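You operate a simulated robot arm through the tools that you are given. There is no shell and no other tool.

The job below is to be done with a simulated two-armed robot. You get a single attempt, and the scene is never put back.

TASK
Take the purple cloth from the top of the side bench and lay it out flat on the top of the repair bench.
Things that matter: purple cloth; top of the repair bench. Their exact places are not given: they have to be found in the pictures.

Only the result counts: the job must be done as asked and must still hold three seconds after the hand-in. Knocking over, shifting, dropping, spilling or breaking anything else fails it. Flat cloth is picked up by pressing the open fingertips on it (5 to 10 N) and closing them slowly along it; thin cloth reads only 2 to 8 mm in the jaws.

THE ROBOT
Two 7-joint arms with four-finger grippers on one trunk, on a base that drives. Base frame: it is fixed to the floor where the robot stands at the start and does not move with it; the origin is under the middle of the robot, x ahead of it, y to its left, z up; the surface under the hand at the start is at about z = 860. Lengths are in mm, angles in degrees, forces in N, time in s.
The left shoulder is at the start at [40, 181, 1179], the right one opposite. With the tool pointing down near the work surface each hand reaches from about 320 to 840 mm from the robot's upright axis, wherever it stands, measured 20 degrees to its own side. Places, roughly: top of the repair bench [500, 900, 900]. Payload 3.67 kg a hand.
The TCP of each hand is the grasp point between the finger pads, 28 mm short of the fingertips. In the tool frame z runs along the fingers and y along their closing line. The gripper opens to 112 mm. The gripper's body begins 73 mm behind the TCP.
Orientation is told as [roll, pitch, yaw] about the base's x, y, z axes, in that order, counted from this pose: with the fingers straight down and closing along the base's y, the tool's x points along the base's -x, its y along +y and its z along -z.

THE INTERFACE
- The arms move only by the tool drive_tool. It takes "left_deltas", "right_deltas" or both (then of equal length, played together; a hand with none holds still); each is a list of rows, each a list of 3 entries, a list of its own where there are three numbers: the gripper command, from -1 (fully open) to 1 (shut), values between in proportion, then the shift along the tool's x, y, z in units of 25 mm (1.0 is 25 mm), then the turn, a rotation vector about the tool's x, y, z in units of 6 degrees (1.0 is 6 degrees). In form: [[grip, [x, y, z], [wx, wy, wz]], ...]. A call has 1 to 20 rows; each row shifts and turns the commanded pose from where the row before left it, along the tool's axes as they then stand. A call with a number of a shift or a turn outside -1 to 1 is refused whole. Rows are played at 5 a second. More than 50 mm and 8.6 degrees between two rows, or a gripper value outside its range, and nothing of the call is played. A pose out of reach is approached as far as the arm can. The call stops where the force on the tool passes 40 N (or 10 N more than at its start, if that is more) or the arm is blocked; 0.2 s more then pass. The fingers move at their own pace and stop on an object; they squeeze with about 26 N. The grip force told is the motor's: it shows also when the fingers shut on nothing. Time passes only in rows, and 0.2 s behind the last, so rows that do not move let the fingers close. It gives the time, the measured TCP pose, the force on the tool (base axes), the opening and the grip force at its end, in the units of the frame above (readings bear some noise), with the torque about the TCP (base axes, N m) and any sound that the robot's microphone picked up.
- Cameras (640 x 400 px; columns grow to the right, rows downward): "scene" is now at [81.3, 54.7, 1394.3]; the picture's right is [0.67, -0.74, 0.00], its down [-0.52, -0.47, -0.71] and it looks along [0.52, 0.48, -0.71] (base axes); focal length 233 px, centre (320, 200). "left" rides on the left gripper at [60, 18, -104] in its tool frame; the picture's right is [-0.29, 0.96, 0.00], its down [-0.80, -0.24, -0.55] and it looks along [-0.53, -0.16, 0.83] (tool axes); focal length 234 px, centre (320, 200). "right" rides on the right gripper at [60, -18, -104] in its tool frame; the picture's right is [0.29, 0.96, 0.00], its down [-0.80, 0.24, -0.55] and it looks along [-0.53, 0.16, 0.83] (tool axes); focal length 234 px, centre (320, 200).
- snapshot(camera): a new picture of that camera. The clock stands still meanwhile.
- slide_trunk(by): slides the trunk up (or, below 0, down) by that many mm; the arms and the scene camera ride with it, the base frame stays. It gives what a move gives, with no picture.
- base_move(legs): drives the robot by 1 to 6 legs, each [ahead, left, turn to the left] in mm, mm and degrees, along the robot's own axes; the way and the turn of a leg run together, so that a leg with both is an arc; at most 1500 mm and 180 degrees a leg. The arms and the cameras ride along, it lands a little off, and it stops where it bumps. It gives what a move gives.
- turn_head(pan, tilt): turns the head with the scene camera to pan (to the left, within 86 degrees either way) and tilt (down, from -29 to 69), counted from straight ahead of the robot. It gives what a move gives.
- probe_pixels(camera, pixels): for up to 12 pixels [column, row] of the newest picture of that camera ("zoom" is the newest enlarged one), the place [x, y, z] in the base frame of the surface seen there, good to about 2 mm. The clock stands still meanwhile.
- inspect(camera, box): a new picture of the part [left, top, right, bottom] of that camera's present view, enlarged. The clock stands still meanwhile.
- close_job(): hands the job in; it is judged then, once.

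Leave the grippers open and the arms clear of the work at the hand-in unless told otherwise.

The tools are called after "Call:" by a JSON object that holds its "method" and its "body". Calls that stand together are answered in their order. drive_tool: Moves the arms, as the interface text tells. Its arguments: {"type":"object","properties":{"left_deltas":{"type":"array","items":{"type":"array"}},"right_deltas":{"type":"array","items":{"type":"array"}}},"required":[]} The other tools are called the same way: slide_trunk (by) slides the trunk up or down; base_move (legs) drives the base; turn_head (pan, tilt) turns the head that bears the scene camera; snapshot (camera) takes a picture; probe_pixels (camera, pixels) gives the place of the surface under pixels of a picture; inspect (camera, box) takes an enlarged picture of a part of a camera's view; close_job () hands the job in.

At the start:

```text
t: 0.0
left_ee_pos: [321.7, 492.4, 1161.7]
left_ee_rot: [0.1, 0.1, -0.1]
left_contact_force: [-0.6, 0.2, -0.1]
left_moment: [-0.02, 0.01, 0.02]
left_grip_width: 111.9
left_finger_force: 0.1
right_ee_pos: [499.8, 91.0, 1167.2]
right_ee_rot: [0.0, 0.0, 0.0]
right_contact_force: [0.3, 0.4, 0.0]
right_moment: [0.0, 0.03, 0.01]
right_grip_width: 112.2
right_finger_force: 0.1
trunk travel left (down, up): [-300.0, 214.0]
robot x, y, heading: [1.0, 1.1, -0.1]
head pan, tilt: [42.2, 44.9]
```

scene: 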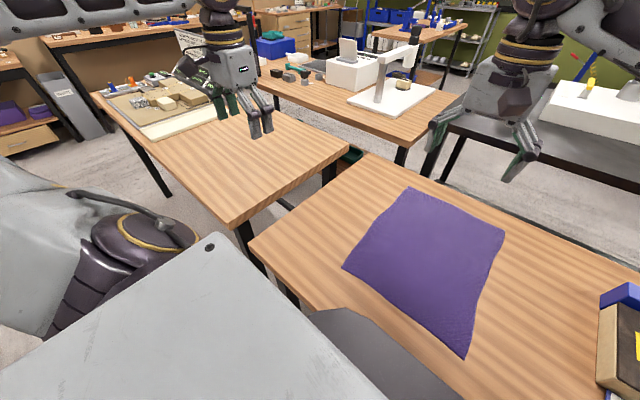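
right: 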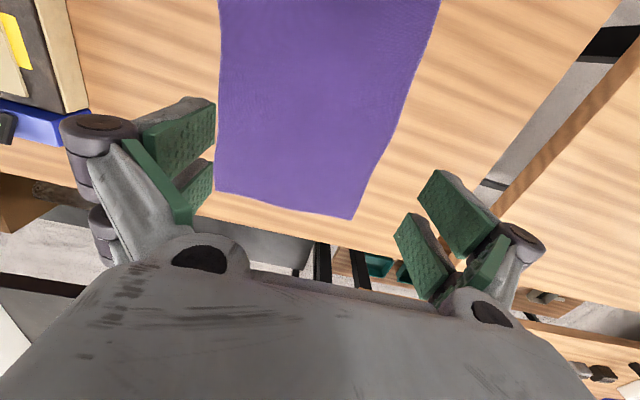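
left: 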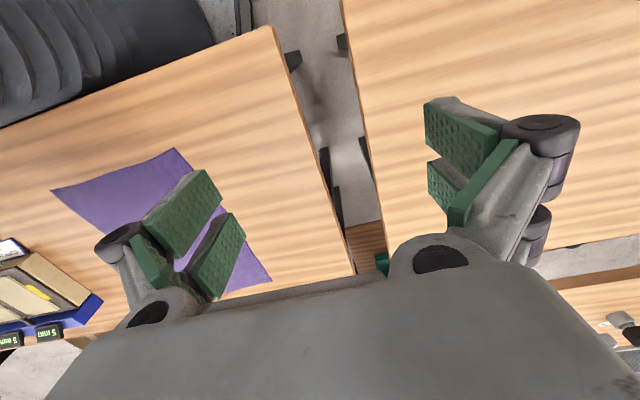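

The purple cloth lies on the near bench, with corners around (408,187), (504,230), (465,357) and (342,267) in the scene picture. The other bench, at the left with a free area around (240,170), should be the repair bench. I will probe the cloth corners and both bench edges.

Call:
{"method": "probe_pixels", "body": {"camera": "scene", "pixels": [[409, 190], [502, 231], [464, 354], [345, 267], [425, 260], [368, 156], [252, 243], [347, 147], [235, 225], [96, 94], [215, 130], [140, 130]]}}

Call:
{"method": "inspect", "body": {"camera": "scene", "box": [80, 40, 360, 240]}}

Call:
{"method": "inspect", "body": {"camera": "scene", "box": [320, 160, 640, 400]}}

```text
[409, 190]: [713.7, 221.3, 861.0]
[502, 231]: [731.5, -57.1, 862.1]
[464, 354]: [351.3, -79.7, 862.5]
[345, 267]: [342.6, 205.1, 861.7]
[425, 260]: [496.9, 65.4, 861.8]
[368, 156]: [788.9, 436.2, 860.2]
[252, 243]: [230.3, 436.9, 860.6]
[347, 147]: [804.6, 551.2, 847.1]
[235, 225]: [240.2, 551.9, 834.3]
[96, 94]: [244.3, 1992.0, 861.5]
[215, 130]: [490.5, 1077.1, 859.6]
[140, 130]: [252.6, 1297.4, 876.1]
```

```text
2.00 times, centred on (220, 140) of scene
```

zoom: 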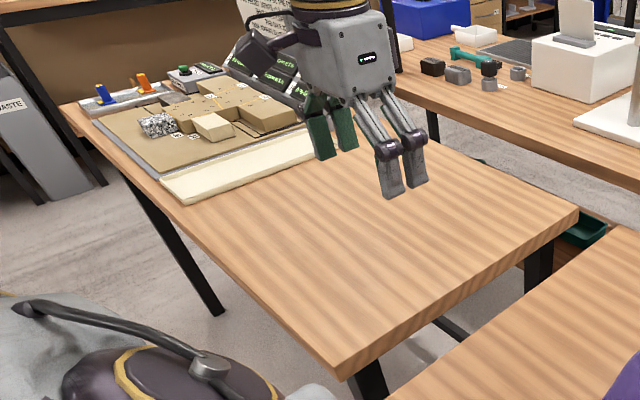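

```text
1.67 times, centred on (480, 280) of scene
```

zoom: 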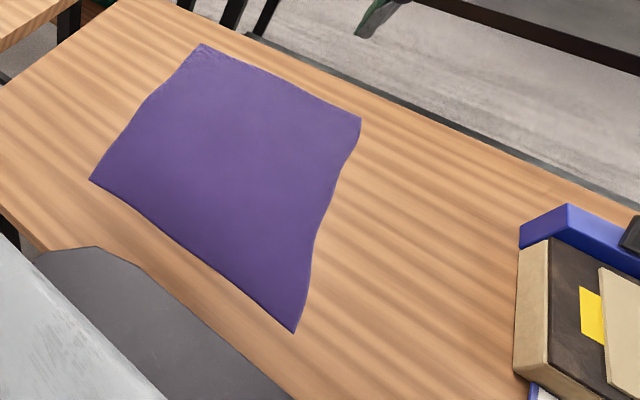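

The cloth spans about x 343–731 and y -80–221 at z≈861. The repair bench starts at y≈551, has about the same height, and is free up to the foam strip near y≈1290. Before driving I will look left to check the floor lane.

Call:
{"method": "turn_head", "body": {"pan": 85, "tilt": 40}}

Call:
{"method": "snapshot", "body": {"camera": "scene"}}

```text
t: 1.1
left_ee_pos: [321.2, 491.7, 1160.9]
left_ee_rot: [0.0, 0.0, 0.0]
left_contact_force: [-0.2, 0.0, 0.4]
left_moment: [0.01, 0.01, 0.03]
left_grip_width: 111.8
left_finger_force: 0.2
right_ee_pos: [498.9, 91.5, 1169.0]
right_ee_rot: [-0.1, 0.0, 0.0]
right_contact_force: [1.0, -0.1, 0.0]
right_moment: [-0.03, -0.01, 0.0]
right_grip_width: 112.2
right_finger_force: 0.0
trunk travel left (down, up): [-300.0, 214.0]
robot x, y, heading: [-0.5, 0.9, 0.1]
head pan, tilt: [85.0, 40.0]
```

```text
taken
```

scene: 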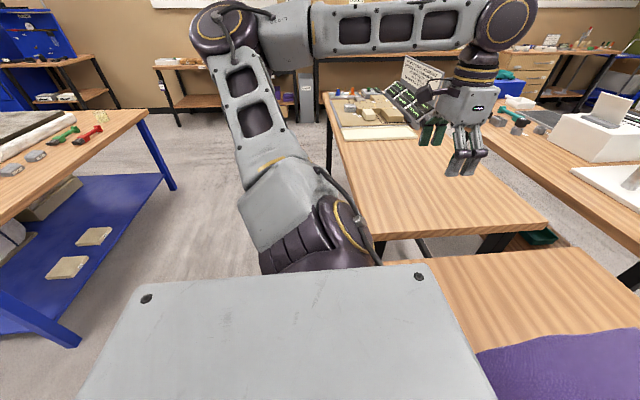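

The floor to the left looks clear. A blue bench stands behind and left of the robot, so I will probe its nearest points, as well as the repair bench edge and the foam.

Call:
{"method": "probe_pixels", "body": {"camera": "scene", "pixels": [[145, 115], [175, 188], [75, 345], [225, 30], [400, 235], [545, 225], [345, 135], [415, 135], [490, 232], [330, 110], [200, 220], [300, 320]]}}

```text
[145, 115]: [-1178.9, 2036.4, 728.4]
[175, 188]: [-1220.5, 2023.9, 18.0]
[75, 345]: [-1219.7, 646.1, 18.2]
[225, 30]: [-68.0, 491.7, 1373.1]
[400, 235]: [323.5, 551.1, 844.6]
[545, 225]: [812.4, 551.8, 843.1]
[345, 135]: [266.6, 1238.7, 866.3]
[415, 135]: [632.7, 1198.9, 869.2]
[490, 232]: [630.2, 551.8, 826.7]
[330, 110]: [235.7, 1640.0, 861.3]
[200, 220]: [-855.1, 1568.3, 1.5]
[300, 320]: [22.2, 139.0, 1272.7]
```

The lane is clear: the blue bench is beyond x≈-1180 and the repair bench is free for y 551–1200. I'll shift the base back 50 and left 65 so both hands sit symmetrically about the cloth's near edge.

Call:
{"method": "base_move", "body": {"legs": [[-50, 65, 0]]}}

Call:
{"method": "turn_head", "body": {"pan": 0, "tilt": 60}}

Call:
{"method": "snapshot", "body": {"camera": "scene"}}

```text
t: 2.2
left_ee_pos: [272.6, 555.5, 1160.6]
left_ee_rot: [0.0, 0.1, -0.1]
left_contact_force: [-0.1, 1.0, 0.7]
left_moment: [-0.02, -0.02, 0.01]
left_grip_width: 111.8
left_finger_force: 0.1
right_ee_pos: [449.3, 153.2, 1168.0]
right_ee_rot: [-0.1, 0.1, 0.0]
right_contact_force: [-0.3, 0.1, 0.3]
right_moment: [0.0, -0.02, -0.04]
right_grip_width: 112.1
right_finger_force: 0.0
trunk travel left (down, up): [-300.0, 214.0]
robot x, y, heading: [-51.7, 63.2, -0.1]
head pan, tilt: [85.0, 40.0]
```

```text
t: 3.8
left_ee_pos: [272.4, 555.1, 1161.0]
left_ee_rot: [0.0, -0.1, -0.1]
left_contact_force: [-0.2, 0.2, 0.1]
left_moment: [0.03, 0.02, 0.0]
left_grip_width: 111.9
left_finger_force: 0.0
right_ee_pos: [450.2, 151.0, 1168.4]
right_ee_rot: [0.0, 0.0, -0.1]
right_contact_force: [0.4, -0.5, -0.7]
right_moment: [-0.04, 0.01, -0.01]
right_grip_width: 112.1
right_finger_force: 0.0
trunk travel left (down, up): [-300.0, 214.0]
robot x, y, heading: [-49.2, 60.9, -0.3]
head pan, tilt: [0.0, 60.0]
```

```text
taken
```

scene: 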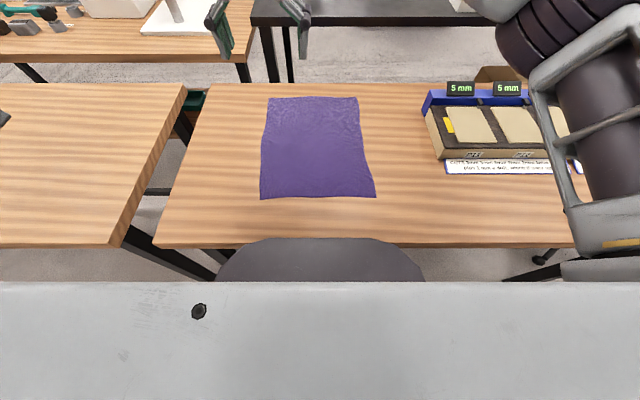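

The head view shows the cloth with its near corners at (260,198) and (376,198). I'll bring both hands above the two near corners at z≈950, with the fingers straight down and closing along y. The grip goes to about a 30 mm opening.

Call:
{"method": "drive_tool", "body": {"left_deltas": [[-1, [-0.209, -0.9375, 0.5275], [0, 0, 0]], [-1, [-0.209, -0.9375, 0.5275], [0, 0, 0]], [-1, [-0.209, -0.9375, 0.5275], [0, 0, 0]], [-1, [-0.209, -0.9375, 0.5275], [0, 0, 0]], [-1, [-0.209, -0.9375, 0.5275], [0, 0, 0]], [-1, [-0.209, -0.9375, 0.5275], [0, 0, 0]], [-1, [-0.209, -0.9375, 0.5275], [0, 0, 0]], [-1, [-0.209, -0.9375, 0.5275], [0, 0, 0]], [-1, [-0.209, -0.9375, 0.5275], [0, 0, 0]], [-1, [-0.209, -0.9375, 0.5275], [0, 0, 0]], [-0.5, [-0.209, -0.9375, 0.5275], [0, 0, 0]], [0, [-0.209, -0.9375, 0.5275], [0, 0, 0]], [0.46, [-0.209, -0.9375, 0.5275], [0, 0, 0]], [0.46, [-0.209, -0.9375, 0.5275], [0, 0, 0]], [0.46, [-0.209, -0.9375, 0.5275], [0, 0, 0]], [0.46, [-0.209, -0.9375, 0.5275], [0, 0, 0]], [0.46, [0, 0, 0], [0, 0, 0]]], "right_deltas": [[-1, [0.22, -0.515, 0.545], [0, 0, 0]], [-1, [0.22, -0.515, 0.545], [0, 0, 0]], [-1, [0.22, -0.515, 0.545], [0, 0, 0]], [-1, [0.22, -0.515, 0.545], [0, 0, 0]], [-1, [0.22, -0.515, 0.545], [0, 0, 0]], [-1, [0.22, -0.515, 0.545], [0, 0, 0]], [-1, [0.22, -0.515, 0.545], [0, 0, 0]], [-1, [0.22, -0.515, 0.545], [0, 0, 0]], [-1, [0.22, -0.515, 0.545], [0, 0, 0]], [-1, [0.22, -0.515, 0.545], [0, 0, 0]], [-0.5, [0.22, -0.515, 0.545], [0, 0, 0]], [0, [0.22, -0.515, 0.545], [0, 0, 0]], [0.46, [0.22, -0.515, 0.545], [0, 0, 0]], [0.46, [0.22, -0.515, 0.545], [0, 0, 0]], [0.46, [0.22, -0.515, 0.545], [0, 0, 0]], [0.46, [0.22, -0.515, 0.545], [0, 0, 0]], [0.46, [0, 0, 0], [0, 0, 0]]]}}

Call:
{"method": "snapshot", "body": {"camera": "left"}}

Call:
{"method": "snapshot", "body": {"camera": "right"}}

Call:
{"method": "snapshot", "body": {"camera": "scene"}}

```text
t: 7.3
left_ee_pos: [356.3, 178.3, 950.9]
left_ee_rot: [0.0, 0.0, -0.1]
left_contact_force: [-0.7, 0.4, -0.1]
left_moment: [0.0, -0.03, 0.02]
left_grip_width: 30.4
left_finger_force: 0.0
right_ee_pos: [359.5, -52.2, 950.4]
right_ee_rot: [0.0, -0.1, 0.0]
right_contact_force: [0.4, 0.5, 0.5]
right_moment: [0.02, -0.04, 0.0]
right_grip_width: 30.2
right_finger_force: 0.0
trunk travel left (down, up): [-300.0, 214.0]
robot x, y, heading: [-50.6, 60.3, 0.0]
head pan, tilt: [0.0, 60.0]
```

```text
taken
```

left: 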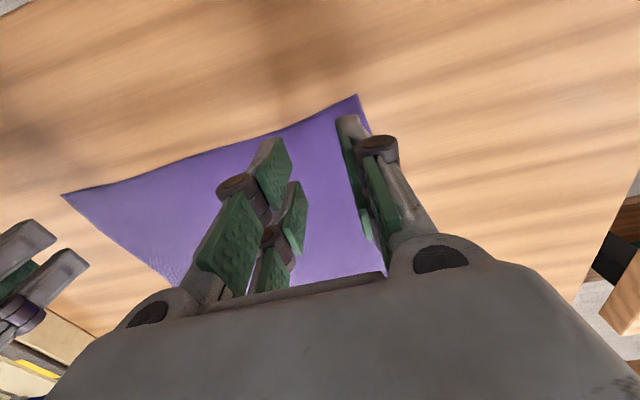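

```text
taken
```

right: 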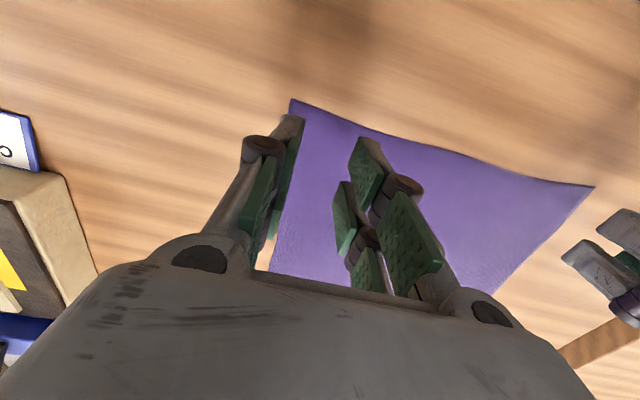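

```text
taken
```

scene: 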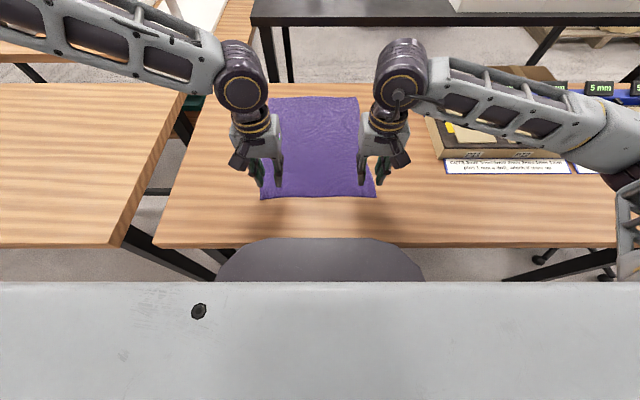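

Both hands hang over the near corners. In the hand pictures the robot side is up, with the near-left corner at (357,97) in the left view and the near-right corner at (293,101) in the right view. I'll probe these corners and the near edges.

Call:
{"method": "probe_pixels", "body": {"camera": "left", "pixels": [[355, 99], [320, 116], [290, 132], [240, 148], [366, 124], [65, 196], [330, 180]]}}

Call:
{"method": "probe_pixels", "body": {"camera": "right", "pixels": [[294, 102], [325, 117], [350, 129], [400, 142], [590, 187], [310, 180]]}}

```text
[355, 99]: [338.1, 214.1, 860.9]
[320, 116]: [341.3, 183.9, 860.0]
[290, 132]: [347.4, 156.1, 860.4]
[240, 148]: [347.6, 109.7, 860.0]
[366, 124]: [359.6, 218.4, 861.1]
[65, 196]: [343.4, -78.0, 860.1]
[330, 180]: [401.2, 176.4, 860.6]
```

```text
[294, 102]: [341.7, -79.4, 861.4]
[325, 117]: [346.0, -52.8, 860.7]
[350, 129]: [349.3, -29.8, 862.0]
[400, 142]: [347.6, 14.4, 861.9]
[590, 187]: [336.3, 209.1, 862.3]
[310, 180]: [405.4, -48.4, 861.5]
```

The near edge lies at x≈341–346, with corners at y≈213 and y≈-80. I'll align the hands so all the fingertips land on cloth (left y≈185, right y≈-53, x≈355), then descend to just above contact, with TCP at z≈894.

Call:
{"method": "drive_tool", "body": {"left_deltas": [[0.46, [0.09, 0.27, 0.4], [0, 0, 0]], [0.46, [0, 0, 0.6], [0, 0, 0]], [0.46, [0, 0, 0.6], [0, 0, 0]], [0.46, [0, 0, 0.4], [0, 0, 0]], [0.46, [0, 0, 0.25], [0, 0, 0]], [0.46, [0, 0, 0], [0, 0, 0]]], "right_deltas": [[0.46, [0.1, -0.03, 0.4], [0, 0, 0]], [0.46, [0, 0, 0.6], [0, 0, 0]], [0.46, [0, 0, 0.6], [0, 0, 0]], [0.46, [0, 0, 0.4], [0, 0, 0]], [0.46, [0, 0, 0.25], [0, 0, 0]], [0.46, [0, 0, 0], [0, 0, 0]]]}}

```text
t: 8.8
left_ee_pos: [353.5, 184.9, 892.8]
left_ee_rot: [0.0, 0.0, 0.0]
left_contact_force: [0.3, 0.4, -0.3]
left_moment: [0.0, 0.0, 0.01]
left_grip_width: 30.2
left_finger_force: 0.0
right_ee_pos: [359.2, -55.0, 894.9]
right_ee_rot: [0.0, 0.0, -0.1]
right_contact_force: [-0.3, 0.8, -0.6]
right_moment: [0.01, 0.0, 0.02]
right_grip_width: 30.1
right_finger_force: 0.0
trunk travel left (down, up): [-300.0, 214.0]
robot x, y, heading: [-47.3, 61.8, -0.0]
head pan, tilt: [0.0, 60.0]
```

No contact yet. I'll lower both by about 3 mm and read the forces.

Call:
{"method": "drive_tool", "body": {"left_deltas": [[0.46, [0, 0, 0.06], [0, 0, 0]], [0.46, [0, 0, 0.06], [0, 0, 0]], [0.46, [0, 0, 0], [0, 0, 0]]], "right_deltas": [[0.46, [0, 0, 0.06], [0, 0, 0]], [0.46, [0, 0, 0.06], [0, 0, 0]], [0.46, [0, 0, 0], [0, 0, 0]]]}}

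```text
t: 9.6
left_ee_pos: [355.0, 185.9, 890.0]
left_ee_rot: [-0.1, 0.0, -0.1]
left_contact_force: [0.2, -0.9, 0.1]
left_moment: [0.04, 0.0, 0.01]
left_grip_width: 30.0
left_finger_force: 0.1
right_ee_pos: [358.9, -55.3, 892.2]
right_ee_rot: [0.1, 0.0, -0.1]
right_contact_force: [-0.3, 0.8, -0.1]
right_moment: [0.02, -0.01, 0.0]
right_grip_width: 30.3
right_finger_force: 0.1
trunk travel left (down, up): [-300.0, 214.0]
robot x, y, heading: [-51.0, 63.6, 0.1]
head pan, tilt: [0.0, 60.0]
```

Still no contact. I'll lower another 2 mm.

Call:
{"method": "drive_tool", "body": {"left_deltas": [[0.46, [0, 0, 0.04], [0, 0, 0]], [0.46, [0, 0, 0.04], [0, 0, 0]], [0.46, [0, 0, 0], [0, 0, 0]]], "right_deltas": [[0.46, [0, 0, 0.06], [0, 0, 0]], [0.46, [0, 0, 0.06], [0, 0, 0]], [0.46, [0, 0, 0], [0, 0, 0]]]}}

```text
t: 10.3
left_ee_pos: [352.5, 185.5, 887.9]
left_ee_rot: [0.1, -0.2, -0.1]
left_contact_force: [1.0, 0.6, 13.9]
left_moment: [0.07, -0.03, -0.04]
left_grip_width: 30.2
left_finger_force: 0.1
right_ee_pos: [357.4, -54.8, 888.8]
right_ee_rot: [0.0, 0.0, -0.1]
right_contact_force: [-0.6, 0.5, 0.6]
right_moment: [-0.01, 0.0, 0.01]
right_grip_width: 30.1
right_finger_force: 0.1
trunk travel left (down, up): [-300.0, 214.0]
robot x, y, heading: [-47.2, 65.3, -0.1]
head pan, tilt: [0.0, 60.0]
```

The left reads 13.9 N, slightly too much, so I'll ease it up 0.5 mm. The right isn't touching yet, so it goes down 1 mm.

Call:
{"method": "drive_tool", "body": {"left_deltas": [[0.46, [0, 0, -0.02], [0, 0, 0]], [0.46, [0, 0, 0], [0, 0, 0]]], "right_deltas": [[0.46, [0, 0, 0.04], [0, 0, 0]], [0.46, [0, 0, 0], [0, 0, 0]]]}}

```text
t: 10.9
left_ee_pos: [353.3, 186.9, 890.4]
left_ee_rot: [-0.1, 0.1, -0.1]
left_contact_force: [1.7, -1.2, 6.6]
left_moment: [0.0, -0.06, -0.01]
left_grip_width: 30.6
left_finger_force: 0.0
right_ee_pos: [357.9, -55.0, 888.0]
right_ee_rot: [0.1, -0.1, -0.1]
right_contact_force: [-1.6, -0.4, 13.6]
right_moment: [-0.2, 0.13, -0.01]
right_grip_width: 30.4
right_finger_force: 0.1
trunk travel left (down, up): [-300.0, 214.0]
robot x, y, heading: [-49.6, 61.0, -0.1]
head pan, tilt: [0.0, 60.0]
```

The left is at 6.6 N and the right at 13.6 N. I'll ease the right up 0.4 mm, then close both slowly.

Call:
{"method": "drive_tool", "body": {"left_deltas": [[0.46, [0, 0, 0], [0, 0, 0]], [0.5, [0, 0, 0], [0, 0, 0]], [0.55, [0, 0, 0], [0, 0, 0]], [0.6, [0, 0, 0], [0, 0, 0]], [0.65, [0, 0, 0], [0, 0, 0]]], "right_deltas": [[0.46, [0, 0, -0.016], [0, 0, 0]], [0.5, [0, 0, 0], [0, 0, 0]], [0.55, [0, 0, 0], [0, 0, 0]], [0.6, [0, 0, 0], [0, 0, 0]], [0.65, [0, 0, 0], [0, 0, 0]]]}}

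Call:
{"method": "snapshot", "body": {"camera": "left"}}

Call:
{"method": "snapshot", "body": {"camera": "right"}}

```text
t: 12.2
left_ee_pos: [353.0, 187.1, 887.5]
left_ee_rot: [0.0, 0.2, -0.2]
left_contact_force: [-0.5, -0.8, 5.2]
left_moment: [0.07, -0.03, 0.01]
left_grip_width: 19.8
left_finger_force: 0.1
right_ee_pos: [358.0, -55.5, 889.4]
right_ee_rot: [0.0, -0.1, -0.2]
right_contact_force: [-0.9, 1.6, 9.4]
right_moment: [-0.02, 0.03, -0.02]
right_grip_width: 18.7
right_finger_force: 0.0
trunk travel left (down, up): [-300.0, 214.0]
robot x, y, heading: [-49.3, 61.8, -0.2]
head pan, tilt: [0.0, 60.0]
```

```text
taken
```

left: 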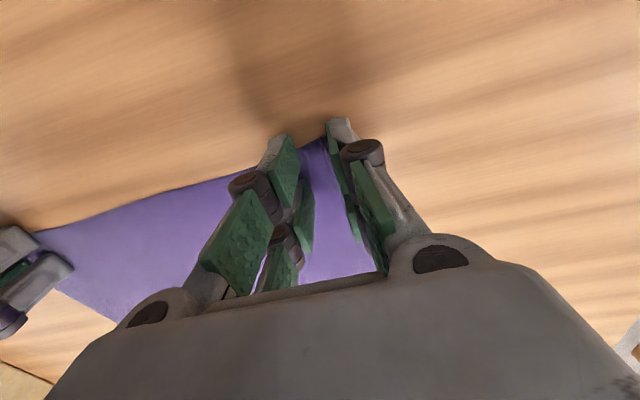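

```text
taken
```

right: 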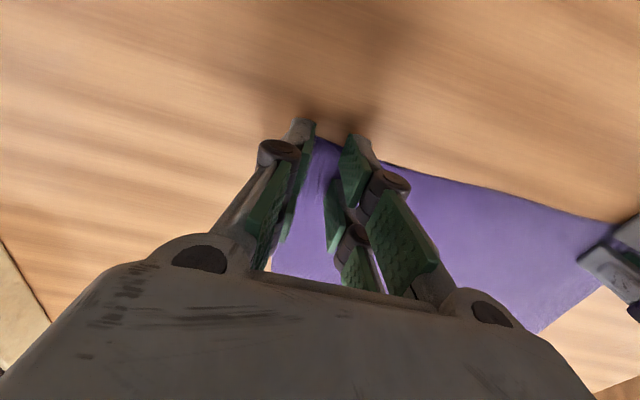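

Forces are good (5 N and 9 N). I'll continue closing slowly to shut.

Call:
{"method": "drive_tool", "body": {"left_deltas": [[0.7, [0, 0, 0], [0, 0, 0]], [0.75, [0, 0, 0], [0, 0, 0]], [0.8, [0, 0, 0], [0, 0, 0]], [0.85, [0, 0, 0], [0, 0, 0]], [0.9, [0, 0, 0], [0, 0, 0]], [0.95, [0, 0, 0], [0, 0, 0]], [1, [0, 0, 0], [0, 0, 0]], [1, [0, 0, 0], [0, 0, 0]], [1, [0, 0, 0], [0, 0, 0]]], "right_deltas": [[0.7, [0, 0, 0], [0, 0, 0]], [0.75, [0, 0, 0], [0, 0, 0]], [0.8, [0, 0, 0], [0, 0, 0]], [0.85, [0, 0, 0], [0, 0, 0]], [0.9, [0, 0, 0], [0, 0, 0]], [0.95, [0, 0, 0], [0, 0, 0]], [1, [0, 0, 0], [0, 0, 0]], [1, [0, 0, 0], [0, 0, 0]], [1, [0, 0, 0], [0, 0, 0]]]}}

Call:
{"method": "snapshot", "body": {"camera": "left"}}

Call:
{"method": "snapshot", "body": {"camera": "right"}}

```text
t: 14.2
left_ee_pos: [353.3, 186.9, 887.9]
left_ee_rot: [0.0, 0.0, 0.0]
left_contact_force: [-0.1, 0.3, -0.1]
left_moment: [0.0, -0.01, 0.01]
left_grip_width: 0.0
left_finger_force: 26.4
right_ee_pos: [359.2, -55.2, 886.7]
right_ee_rot: [0.0, 0.0, -0.1]
right_contact_force: [-0.2, -0.1, -0.5]
right_moment: [0.01, 0.03, -0.01]
right_grip_width: 0.0
right_finger_force: 26.0
trunk travel left (down, up): [-300.0, 214.0]
robot x, y, heading: [-51.6, 60.8, 0.1]
head pan, tilt: [0.0, 60.0]
```

```text
taken
```

left: 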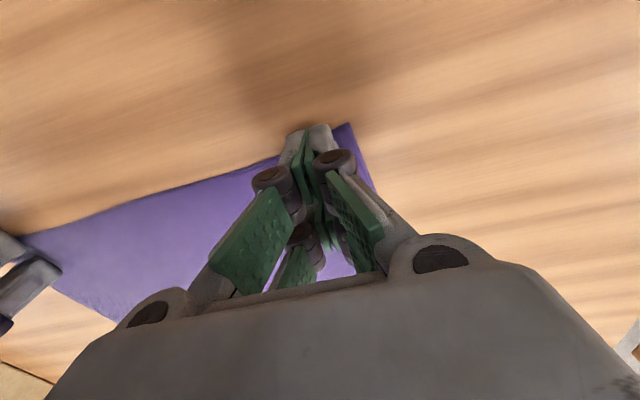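

```text
taken
```

right: 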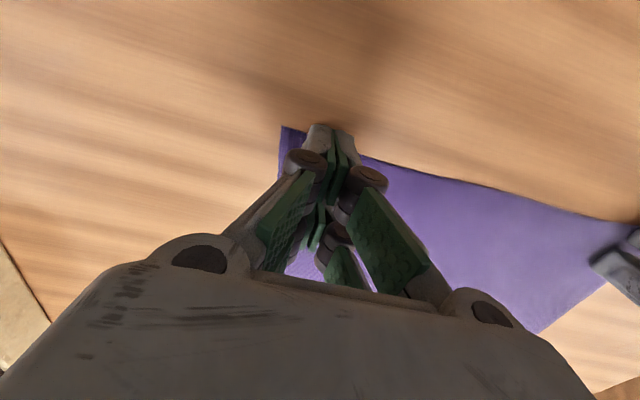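

Both jaws read 0.0 mm, so the fingers shut on nothing, and the press force faded to zero as they closed. I'll lift slightly, reopen to about 30 mm and press again. This time I'll keep the press force up during the closing.

Call:
{"method": "drive_tool", "body": {"left_deltas": [[1, [0, 0, -0.3], [0, 0, 0]], [0.7, [0, 0, 0], [0, 0, 0]], [0.46, [0, 0, 0], [0, 0, 0]], [0.46, [0, 0, 0.15], [0, 0, 0]], [0.46, [0, 0, 0.12], [0, 0, 0]], [0.46, [0, 0, 0], [0, 0, 0]]], "right_deltas": [[1, [0, 0, -0.3], [0, 0, 0]], [0.7, [0, 0, 0], [0, 0, 0]], [0.46, [0, 0, 0], [0, 0, 0]], [0.46, [0, 0, 0.15], [0, 0, 0]], [0.46, [0, 0, 0.12], [0, 0, 0]], [0.46, [0, 0, 0], [0, 0, 0]]]}}

Call:
{"method": "snapshot", "body": {"camera": "left"}}

Call:
{"method": "snapshot", "body": {"camera": "right"}}

```text
t: 15.6
left_ee_pos: [352.6, 186.7, 889.2]
left_ee_rot: [0.0, 0.0, -0.2]
left_contact_force: [0.5, 0.6, -0.5]
left_moment: [0.01, -0.02, 0.01]
left_grip_width: 30.5
left_finger_force: 0.1
right_ee_pos: [359.6, -55.1, 889.2]
right_ee_rot: [0.0, 0.1, -0.1]
right_contact_force: [-0.4, 0.6, 1.1]
right_moment: [0.0, 0.03, -0.01]
right_grip_width: 30.3
right_finger_force: 0.0
trunk travel left (down, up): [-300.0, 214.0]
robot x, y, heading: [-49.7, 62.6, -0.5]
head pan, tilt: [0.0, 60.0]
```

```text
taken
```

left: 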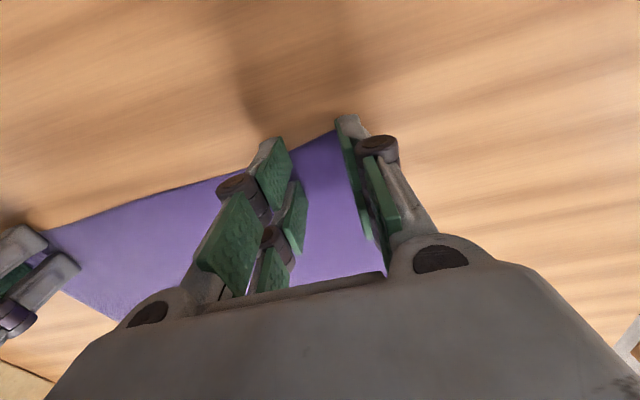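

```text
taken
```

right: 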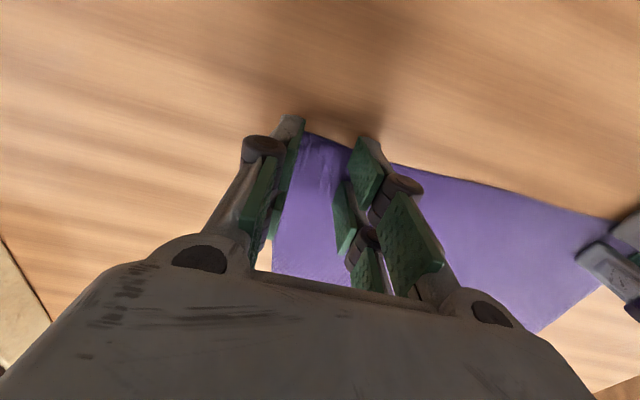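

The outer fingertips sit right at the cloth's rim. I'll lift 5 mm, shift both hands about 8 mm further into the cloth, and press again.

Call:
{"method": "drive_tool", "body": {"left_deltas": [[0.46, [0, 0, -0.2], [0, 0, 0]], [0.46, [-0.35, -0.25, 0], [0, 0, 0]], [0.46, [0, 0, 0.2], [0, 0, 0]], [0.46, [0, 0, 0.03], [0, 0, 0]], [0.46, [0, 0, 0], [0, 0, 0]]], "right_deltas": [[0.46, [0, 0, -0.2], [0, 0, 0]], [0.46, [-0.3, 0.3, 0], [0, 0, 0]], [0.46, [0, 0, 0.2], [0, 0, 0]], [0.46, [0, 0, 0.03], [0, 0, 0]], [0.46, [0, 0, 0], [0, 0, 0]]]}}

```text
t: 16.8
left_ee_pos: [361.8, 179.9, 888.2]
left_ee_rot: [0.0, 0.0, -0.2]
left_contact_force: [1.2, 0.6, 10.5]
left_moment: [0.02, 0.03, 0.02]
left_grip_width: 30.2
left_finger_force: 0.1
right_ee_pos: [365.6, -47.4, 889.6]
right_ee_rot: [0.0, 0.0, -0.1]
right_contact_force: [0.1, -0.3, 0.6]
right_moment: [0.01, -0.04, 0.03]
right_grip_width: 30.3
right_finger_force: 0.1
trunk travel left (down, up): [-300.0, 214.0]
robot x, y, heading: [-50.4, 63.3, -0.2]
head pan, tilt: [0.0, 60.0]
```

The left presses at 10.5 N. I'll lower the right 0.7 mm and hold the left.

Call:
{"method": "drive_tool", "body": {"left_deltas": [[0.46, [0, 0, 0], [0, 0, 0]], [0.46, [0, 0, 0], [0, 0, 0]]], "right_deltas": [[0.46, [0, 0, 0.028], [0, 0, 0]], [0.46, [0, 0, 0], [0, 0, 0]]]}}

```text
t: 17.4
left_ee_pos: [361.7, 178.8, 888.3]
left_ee_rot: [0.0, -0.1, -0.1]
left_contact_force: [2.8, -0.7, 9.9]
left_moment: [-0.03, 0.01, 0.02]
left_grip_width: 30.6
left_finger_force: 0.1
right_ee_pos: [366.0, -48.2, 888.7]
right_ee_rot: [0.0, -0.1, -0.1]
right_contact_force: [-2.6, -1.3, 11.7]
right_moment: [-0.11, 0.17, 0.02]
right_grip_width: 30.0
right_finger_force: 0.0
trunk travel left (down, up): [-300.0, 214.0]
robot x, y, heading: [-48.8, 62.9, -0.0]
head pan, tilt: [0.0, 60.0]
```

The presses read 9.9 N and 11.7 N. I'll close slowly to about 14 mm and check the forces.

Call:
{"method": "drive_tool", "body": {"left_deltas": [[0.5, [0, 0, 0], [0, 0, 0]], [0.54, [0, 0, 0], [0, 0, 0]], [0.58, [0, 0, 0], [0, 0, 0]], [0.62, [0, 0, 0], [0, 0, 0]], [0.66, [0, 0, 0], [0, 0, 0]], [0.7, [0, 0, 0], [0, 0, 0]], [0.74, [0, 0, 0], [0, 0, 0]]], "right_deltas": [[0.5, [0, 0, 0], [0, 0, 0]], [0.54, [0, 0, 0], [0, 0, 0]], [0.58, [0, 0, 0], [0, 0, 0]], [0.62, [0, 0, 0], [0, 0, 0]], [0.66, [0, 0, 0], [0, 0, 0]], [0.7, [0, 0, 0], [0, 0, 0]], [0.74, [0, 0, 0], [0, 0, 0]]]}}

Call:
{"method": "snapshot", "body": {"camera": "left"}}

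Call:
{"method": "snapshot", "body": {"camera": "right"}}

```text
t: 18.9
left_ee_pos: [361.3, 179.9, 888.1]
left_ee_rot: [0.0, 0.0, -0.1]
left_contact_force: [0.2, 0.3, 6.0]
left_moment: [0.0, 0.04, 0.0]
left_grip_width: 14.0
left_finger_force: 0.1
right_ee_pos: [366.1, -46.8, 887.9]
right_ee_rot: [0.0, -0.1, -0.1]
right_contact_force: [-0.6, -0.3, 15.4]
right_moment: [-0.02, 0.13, -0.01]
right_grip_width: 15.4
right_finger_force: 0.2
trunk travel left (down, up): [-300.0, 214.0]
robot x, y, heading: [-47.6, 63.1, -0.2]
head pan, tilt: [0.0, 60.0]
```

```text
taken
```

left: 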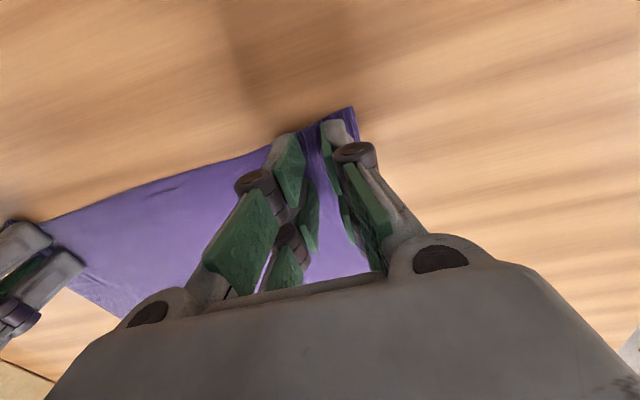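

```text
taken
```

right: 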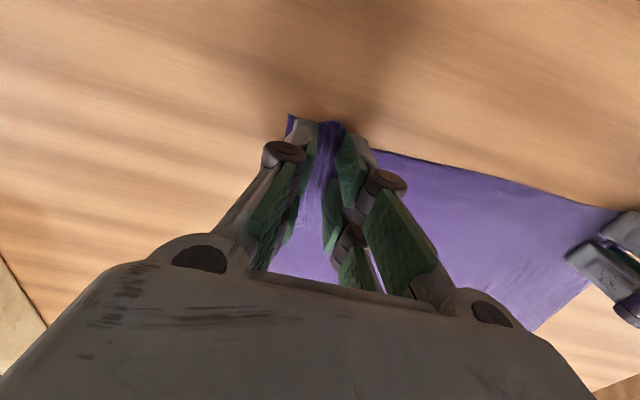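

Cloth is now bunching up between the fingers, clearly on the right and somewhat on the left. I'll add 0.4 mm of press on the left and keep closing slowly to shut.

Call:
{"method": "drive_tool", "body": {"left_deltas": [[0.74, [0, 0, 0.016], [0, 0, 0]], [0.78, [0, 0, 0.004], [0, 0, 0]], [0.82, [0, 0, 0.004], [0, 0, 0]], [0.86, [0, 0, 0.004], [0, 0, 0]], [0.9, [0, 0, 0.004], [0, 0, 0]], [0.94, [0, 0, 0], [0, 0, 0]], [0.98, [0, 0, 0], [0, 0, 0]], [1, [0, 0, 0], [0, 0, 0]], [1, [0, 0, 0], [0, 0, 0]], [1, [0, 0, 0], [0, 0, 0]]], "right_deltas": [[0.74, [0, 0, 0], [0, 0, 0]], [0.78, [0, 0, 0], [0, 0, 0]], [0.82, [0, 0, 0], [0, 0, 0]], [0.86, [0, 0, 0], [0, 0, 0]], [0.9, [0, 0, 0], [0, 0, 0]], [0.94, [0, 0, 0], [0, 0, 0]], [0.98, [0, 0, 0], [0, 0, 0]], [1, [0, 0, 0], [0, 0, 0]], [1, [0, 0, 0], [0, 0, 0]], [1, [0, 0, 0], [0, 0, 0]]]}}

Call:
{"method": "snapshot", "body": {"camera": "left"}}

Call:
{"method": "snapshot", "body": {"camera": "right"}}

```text
t: 21.1
left_ee_pos: [362.0, 180.5, 887.9]
left_ee_rot: [0.0, 0.0, -0.1]
left_contact_force: [-0.2, 0.5, 0.3]
left_moment: [-0.01, -0.01, -0.04]
left_grip_width: 0.0
left_finger_force: 26.1
right_ee_pos: [365.9, -48.3, 887.1]
right_ee_rot: [0.1, 0.0, -0.1]
right_contact_force: [0.6, -0.4, 0.8]
right_moment: [0.02, 0.01, 0.02]
right_grip_width: 0.2
right_finger_force: 26.1
trunk travel left (down, up): [-300.0, 214.0]
robot x, y, heading: [-48.3, 61.9, -0.0]
head pan, tilt: [0.0, 60.0]
```

```text
taken
```

left: 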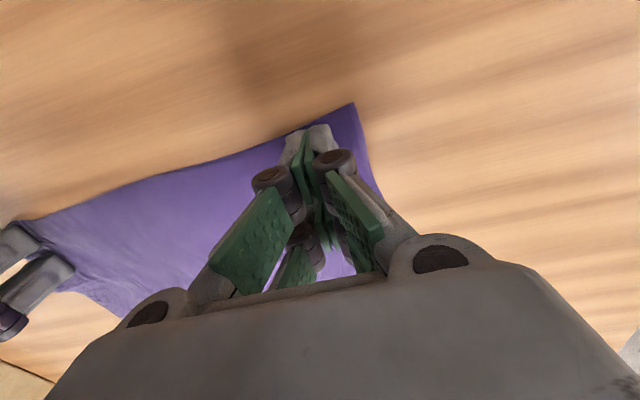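

```text
taken
```

right: 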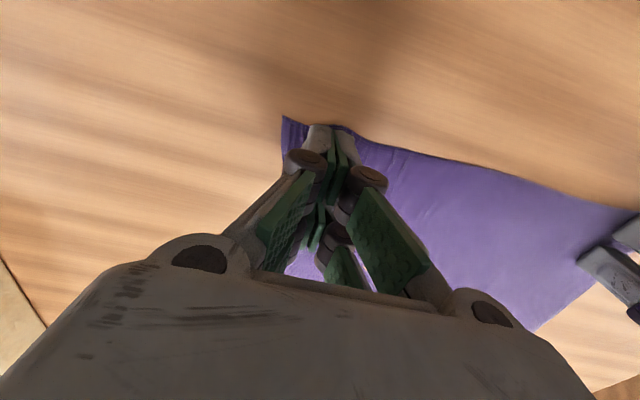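

Both shut with 0 mm readings, and the press vanished again as they closed, so the tips probably rise as they shut. I'll measure this by lowering 1 mm while shut and reading the force.

Call:
{"method": "drive_tool", "body": {"left_deltas": [[1, [0, 0, 0.04], [0, 0, 0]], [1, [0, 0, 0], [0, 0, 0]]], "right_deltas": [[1, [0, 0, 0.04], [0, 0, 0]], [1, [0, 0, 0], [0, 0, 0]]]}}

```text
t: 21.8
left_ee_pos: [360.9, 180.8, 886.5]
left_ee_rot: [0.0, 0.1, -0.1]
left_contact_force: [-0.2, -0.7, 0.3]
left_moment: [0.01, -0.01, -0.01]
left_grip_width: 0.1
left_finger_force: 25.8
right_ee_pos: [366.9, -48.1, 887.8]
right_ee_rot: [0.1, 0.0, -0.2]
right_contact_force: [-0.6, -0.3, 0.7]
right_moment: [-0.02, -0.02, 0.04]
right_grip_width: 0.3
right_finger_force: 26.1
trunk travel left (down, up): [-300.0, 214.0]
robot x, y, heading: [-51.5, 65.4, 0.0]
head pan, tilt: [0.0, 60.0]
```

There is still no force. I'll lower another 1 mm.

Call:
{"method": "drive_tool", "body": {"left_deltas": [[1, [0, 0, 0.04], [0, 0, 0]], [1, [0, 0, 0], [0, 0, 0]]], "right_deltas": [[1, [0, 0, 0.04], [0, 0, 0]], [1, [0, 0, 0], [0, 0, 0]]]}}

```text
t: 22.4
left_ee_pos: [361.7, 181.0, 885.6]
left_ee_rot: [0.0, -0.1, -0.1]
left_contact_force: [-0.4, 1.6, 12.0]
left_moment: [0.02, 0.18, 0.0]
left_grip_width: 0.3
left_finger_force: 25.8
right_ee_pos: [365.7, -48.1, 885.8]
right_ee_rot: [0.0, 0.0, 0.0]
right_contact_force: [-0.6, -0.5, 1.2]
right_moment: [-0.04, -0.01, 0.0]
right_grip_width: 0.0
right_finger_force: 26.3
trunk travel left (down, up): [-300.0, 214.0]
robot x, y, heading: [-47.3, 62.1, 0.0]
head pan, tilt: [0.0, 60.0]
```

The tips rise about 2 mm between 30 mm open and shut, so I must follow down while closing. I'll lift 5 mm, reopen to about 26 mm and come back down gently.

Call:
{"method": "drive_tool", "body": {"left_deltas": [[1, [0, 0, -0.2], [0, 0, 0]], [0.7, [0, 0, 0], [0, 0, 0]], [0.53, [0, 0, 0], [0, 0, 0]], [0.53, [0, 0, 0.1], [0, 0, 0]], [0.53, [0, 0, 0], [0, 0, 0]]], "right_deltas": [[1, [0, 0, -0.2], [0, 0, 0]], [0.7, [0, 0, 0], [0, 0, 0]], [0.53, [0, 0, 0], [0, 0, 0]], [0.53, [0, 0, 0.12], [0, 0, 0]], [0.53, [0, 0, 0], [0, 0, 0]]]}}

Call:
{"method": "snapshot", "body": {"camera": "left"}}

Call:
{"method": "snapshot", "body": {"camera": "right"}}

```text
t: 23.6
left_ee_pos: [362.1, 178.4, 887.9]
left_ee_rot: [0.1, -0.2, -0.1]
left_contact_force: [1.3, 2.1, 12.1]
left_moment: [0.13, 0.05, -0.01]
left_grip_width: 26.7
left_finger_force: 0.1
right_ee_pos: [365.0, -47.2, 888.1]
right_ee_rot: [0.0, -0.2, -0.2]
right_contact_force: [2.3, -1.0, 11.5]
right_moment: [-0.05, 0.08, 0.01]
right_grip_width: 26.4
right_finger_force: 0.1
trunk travel left (down, up): [-300.0, 214.0]
robot x, y, heading: [-53.0, 60.4, -0.2]
head pan, tilt: [0.0, 60.0]
```

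```text
taken
```

left: 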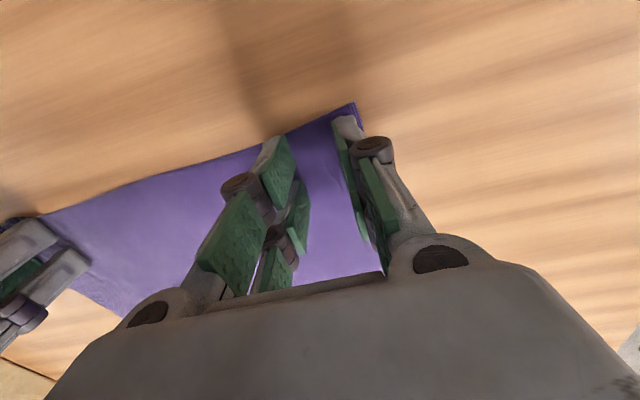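

```text
taken
```

right: 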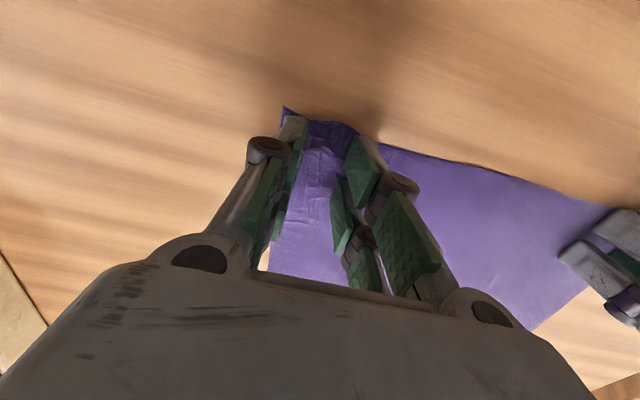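

Both press at about 12 N at 26 mm open. I'll close in small stages and follow the force, first to about 18 mm.

Call:
{"method": "drive_tool", "body": {"left_deltas": [[0.57, [0, 0, 0], [0, 0, 0]], [0.61, [0, 0, 0], [0, 0, 0]], [0.65, [0, 0, 0], [0, 0, 0]], [0.68, [0, 0, 0], [0, 0, 0]]], "right_deltas": [[0.57, [0, 0, 0], [0, 0, 0]], [0.61, [0, 0, 0], [0, 0, 0]], [0.65, [0, 0, 0], [0, 0, 0]], [0.68, [0, 0, 0], [0, 0, 0]]]}}

```text
t: 24.6
left_ee_pos: [361.1, 179.6, 887.5]
left_ee_rot: [0.0, -0.1, -0.1]
left_contact_force: [1.9, -1.0, 15.5]
left_moment: [-0.03, 0.07, -0.01]
left_grip_width: 18.5
left_finger_force: 0.0
right_ee_pos: [365.1, -46.0, 887.8]
right_ee_rot: [0.0, -0.1, -0.1]
right_contact_force: [1.7, 2.2, 18.4]
right_moment: [0.0, 0.14, -0.03]
right_grip_width: 18.1
right_finger_force: 0.7
trunk travel left (down, up): [-300.0, 214.0]
robot x, y, heading: [-45.8, 61.7, -0.1]
head pan, tilt: [0.0, 60.0]
```

Forces read 15 N and 18 N and cloth is gathering. Next stage is about 11 mm.

Call:
{"method": "drive_tool", "body": {"left_deltas": [[0.71, [0, 0, 0], [0, 0, 0]], [0.74, [0, 0, 0], [0, 0, 0]], [0.77, [0, 0, 0], [0, 0, 0]], [0.8, [0, 0, 0], [0, 0, 0]]], "right_deltas": [[0.71, [0, 0, 0], [0, 0, 0]], [0.74, [0, 0, 0], [0, 0, 0]], [0.77, [0, 0, 0], [0, 0, 0]], [0.8, [0, 0, 0], [0, 0, 0]]]}}

Call:
{"method": "snapshot", "body": {"camera": "left"}}

Call:
{"method": "snapshot", "body": {"camera": "right"}}

```text
t: 25.6
left_ee_pos: [359.8, 180.8, 887.5]
left_ee_rot: [0.0, 0.0, -0.1]
left_contact_force: [-0.1, -0.3, 8.4]
left_moment: [0.01, 0.03, 0.0]
left_grip_width: 10.1
left_finger_force: 0.1
right_ee_pos: [363.9, -48.1, 887.1]
right_ee_rot: [0.0, 0.0, 0.0]
right_contact_force: [0.0, 1.2, 16.7]
right_moment: [0.05, 0.15, 0.0]
right_grip_width: 11.3
right_finger_force: 0.0
trunk travel left (down, up): [-300.0, 214.0]
robot x, y, heading: [-48.3, 63.7, -0.0]
head pan, tilt: [0.0, 60.0]
```

```text
taken
```

left: 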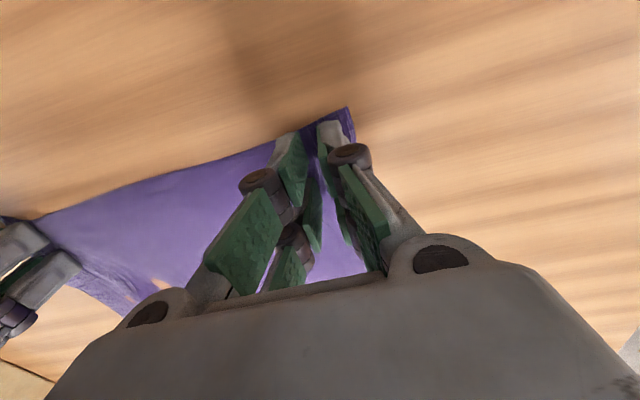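

```text
taken
```

right: 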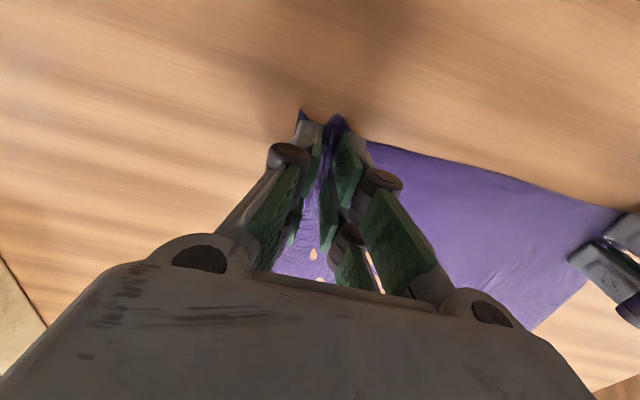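

The right has a clear ridge between its fingers at 16.7 N. The left is weaker at 8.4 N. I'll lower both a little, the left more, and close to about 5 mm.

Call:
{"method": "drive_tool", "body": {"left_deltas": [[0.82, [0, 0, 0.03], [0, 0, 0]], [0.85, [0, 0, 0.01], [0, 0, 0]], [0.88, [0, 0, 0.01], [0, 0, 0]], [0.91, [0, 0, 0.01], [0, 0, 0]]], "right_deltas": [[0.82, [0, 0, 0.008], [0, 0, 0]], [0.85, [0, 0, 0.008], [0, 0, 0]], [0.88, [0, 0, 0.008], [0, 0, 0]], [0.91, [0, 0, 0.008], [0, 0, 0]]]}}

Call:
{"method": "snapshot", "body": {"camera": "left"}}

Call:
{"method": "snapshot", "body": {"camera": "right"}}

```text
t: 26.6
left_ee_pos: [360.5, 180.5, 887.4]
left_ee_rot: [0.1, -0.1, -0.1]
left_contact_force: [0.4, 0.8, 5.0]
left_moment: [0.02, -0.01, 0.03]
left_grip_width: 4.7
left_finger_force: 0.1
right_ee_pos: [365.9, -47.0, 887.3]
right_ee_rot: [0.1, -0.1, -0.1]
right_contact_force: [-2.0, -2.1, 23.5]
right_moment: [-0.02, 0.31, 0.01]
right_grip_width: 5.5
right_finger_force: 0.5
trunk travel left (down, up): [-300.0, 214.0]
robot x, y, heading: [-50.9, 61.0, -0.0]
head pan, tilt: [0.0, 60.0]
```

```text
taken
```

left: 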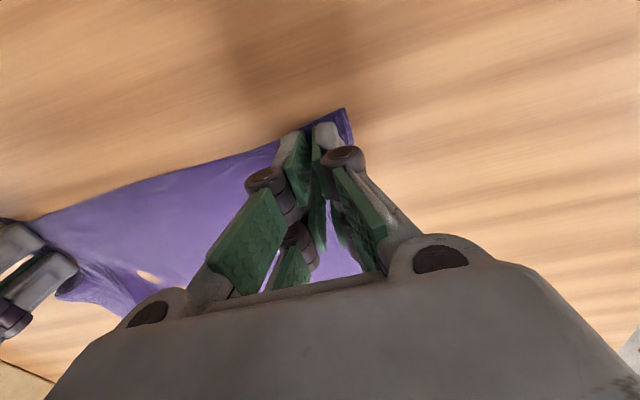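

```text
taken
```

right: 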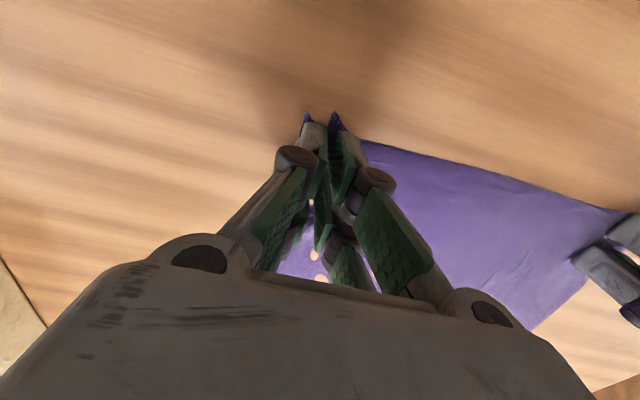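

The right has the ridge well between its fingers, so I'll shut it. The left has little cloth, so I'll hold it where it is and redo it afterwards.

Call:
{"method": "drive_tool", "body": {"left_deltas": [[0.91, [0, 0, 0], [0, 0, 0]], [0.91, [0, 0, 0], [0, 0, 0]], [0.91, [0, 0, 0], [0, 0, 0]], [0.91, [0, 0, 0], [0, 0, 0]]], "right_deltas": [[0.94, [0, 0, 0.004], [0, 0, 0]], [0.97, [0, 0, 0.004], [0, 0, 0]], [1, [0, 0, 0], [0, 0, 0]], [1, [0, 0, 0], [0, 0, 0]]]}}

Call:
{"method": "snapshot", "body": {"camera": "right"}}

```text
t: 27.6
left_ee_pos: [361.5, 181.1, 887.6]
left_ee_rot: [-0.1, -0.1, -0.2]
left_contact_force: [-1.3, 0.6, 10.0]
left_moment: [0.06, 0.11, -0.03]
left_grip_width: 4.7
left_finger_force: 0.1
right_ee_pos: [366.6, -47.4, 885.6]
right_ee_rot: [-0.1, -0.1, -0.1]
right_contact_force: [-1.9, 0.8, 9.1]
right_moment: [0.0, 0.11, 0.01]
right_grip_width: 0.0
right_finger_force: 25.3
trunk travel left (down, up): [-300.0, 214.0]
robot x, y, heading: [-48.9, 67.5, -0.2]
head pan, tilt: [0.0, 60.0]
```

```text
taken
```

right: 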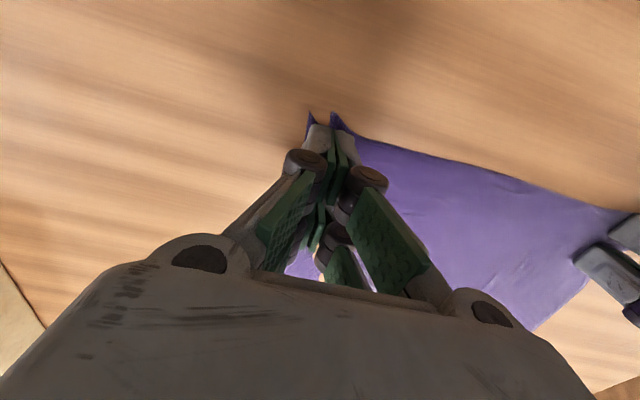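

The right reads 0.0 mm, and the gathered cloth may have slid under the tips. I'll raise the right 12 mm to see whether the cloth follows.

Call:
{"method": "drive_tool", "body": {"left_deltas": [[0.91, [0, 0, 0], [0, 0, 0]], [0.91, [0, 0, 0], [0, 0, 0]], [0.91, [0, 0, 0], [0, 0, 0]]], "right_deltas": [[1, [0, 0, -0.24], [0, 0, 0]], [1, [0, 0, -0.24], [0, 0, 0]], [1, [0, 0, 0], [0, 0, 0]]]}}

Call:
{"method": "inspect", "body": {"camera": "right", "box": [220, 60, 480, 230]}}

Call:
{"method": "inspect", "body": {"camera": "left", "box": [0, 90, 200, 390]}}

```text
t: 28.4
left_ee_pos: [362.1, 179.9, 887.2]
left_ee_rot: [0.0, -0.1, -0.1]
left_contact_force: [-2.3, 1.6, 14.3]
left_moment: [0.05, 0.12, -0.02]
left_grip_width: 4.4
left_finger_force: 0.1
right_ee_pos: [366.6, -48.6, 898.5]
right_ee_rot: [0.0, 0.0, -0.1]
right_contact_force: [-0.2, -0.2, 0.1]
right_moment: [0.0, 0.02, 0.03]
right_grip_width: 0.0
right_finger_force: 26.1
trunk travel left (down, up): [-300.0, 214.0]
robot x, y, heading: [-49.0, 62.7, -0.2]
head pan, tilt: [0.0, 60.0]
```

```text
2.35 times, centred on (350, 145) of right
```

zoom: 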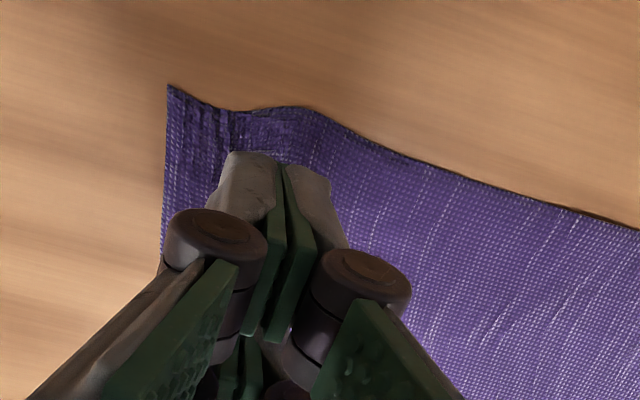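

```text
1.33 times, centred on (100, 240) of left
```

zoom: 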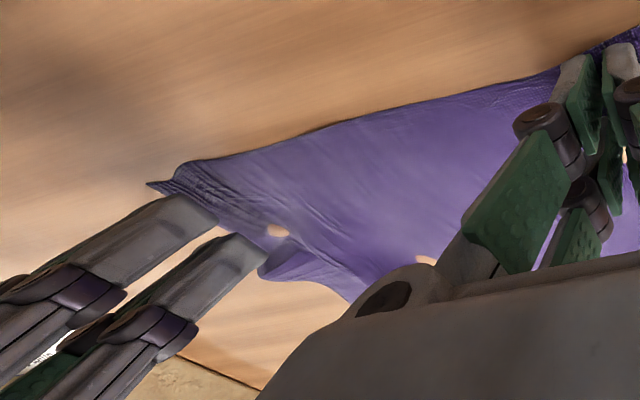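

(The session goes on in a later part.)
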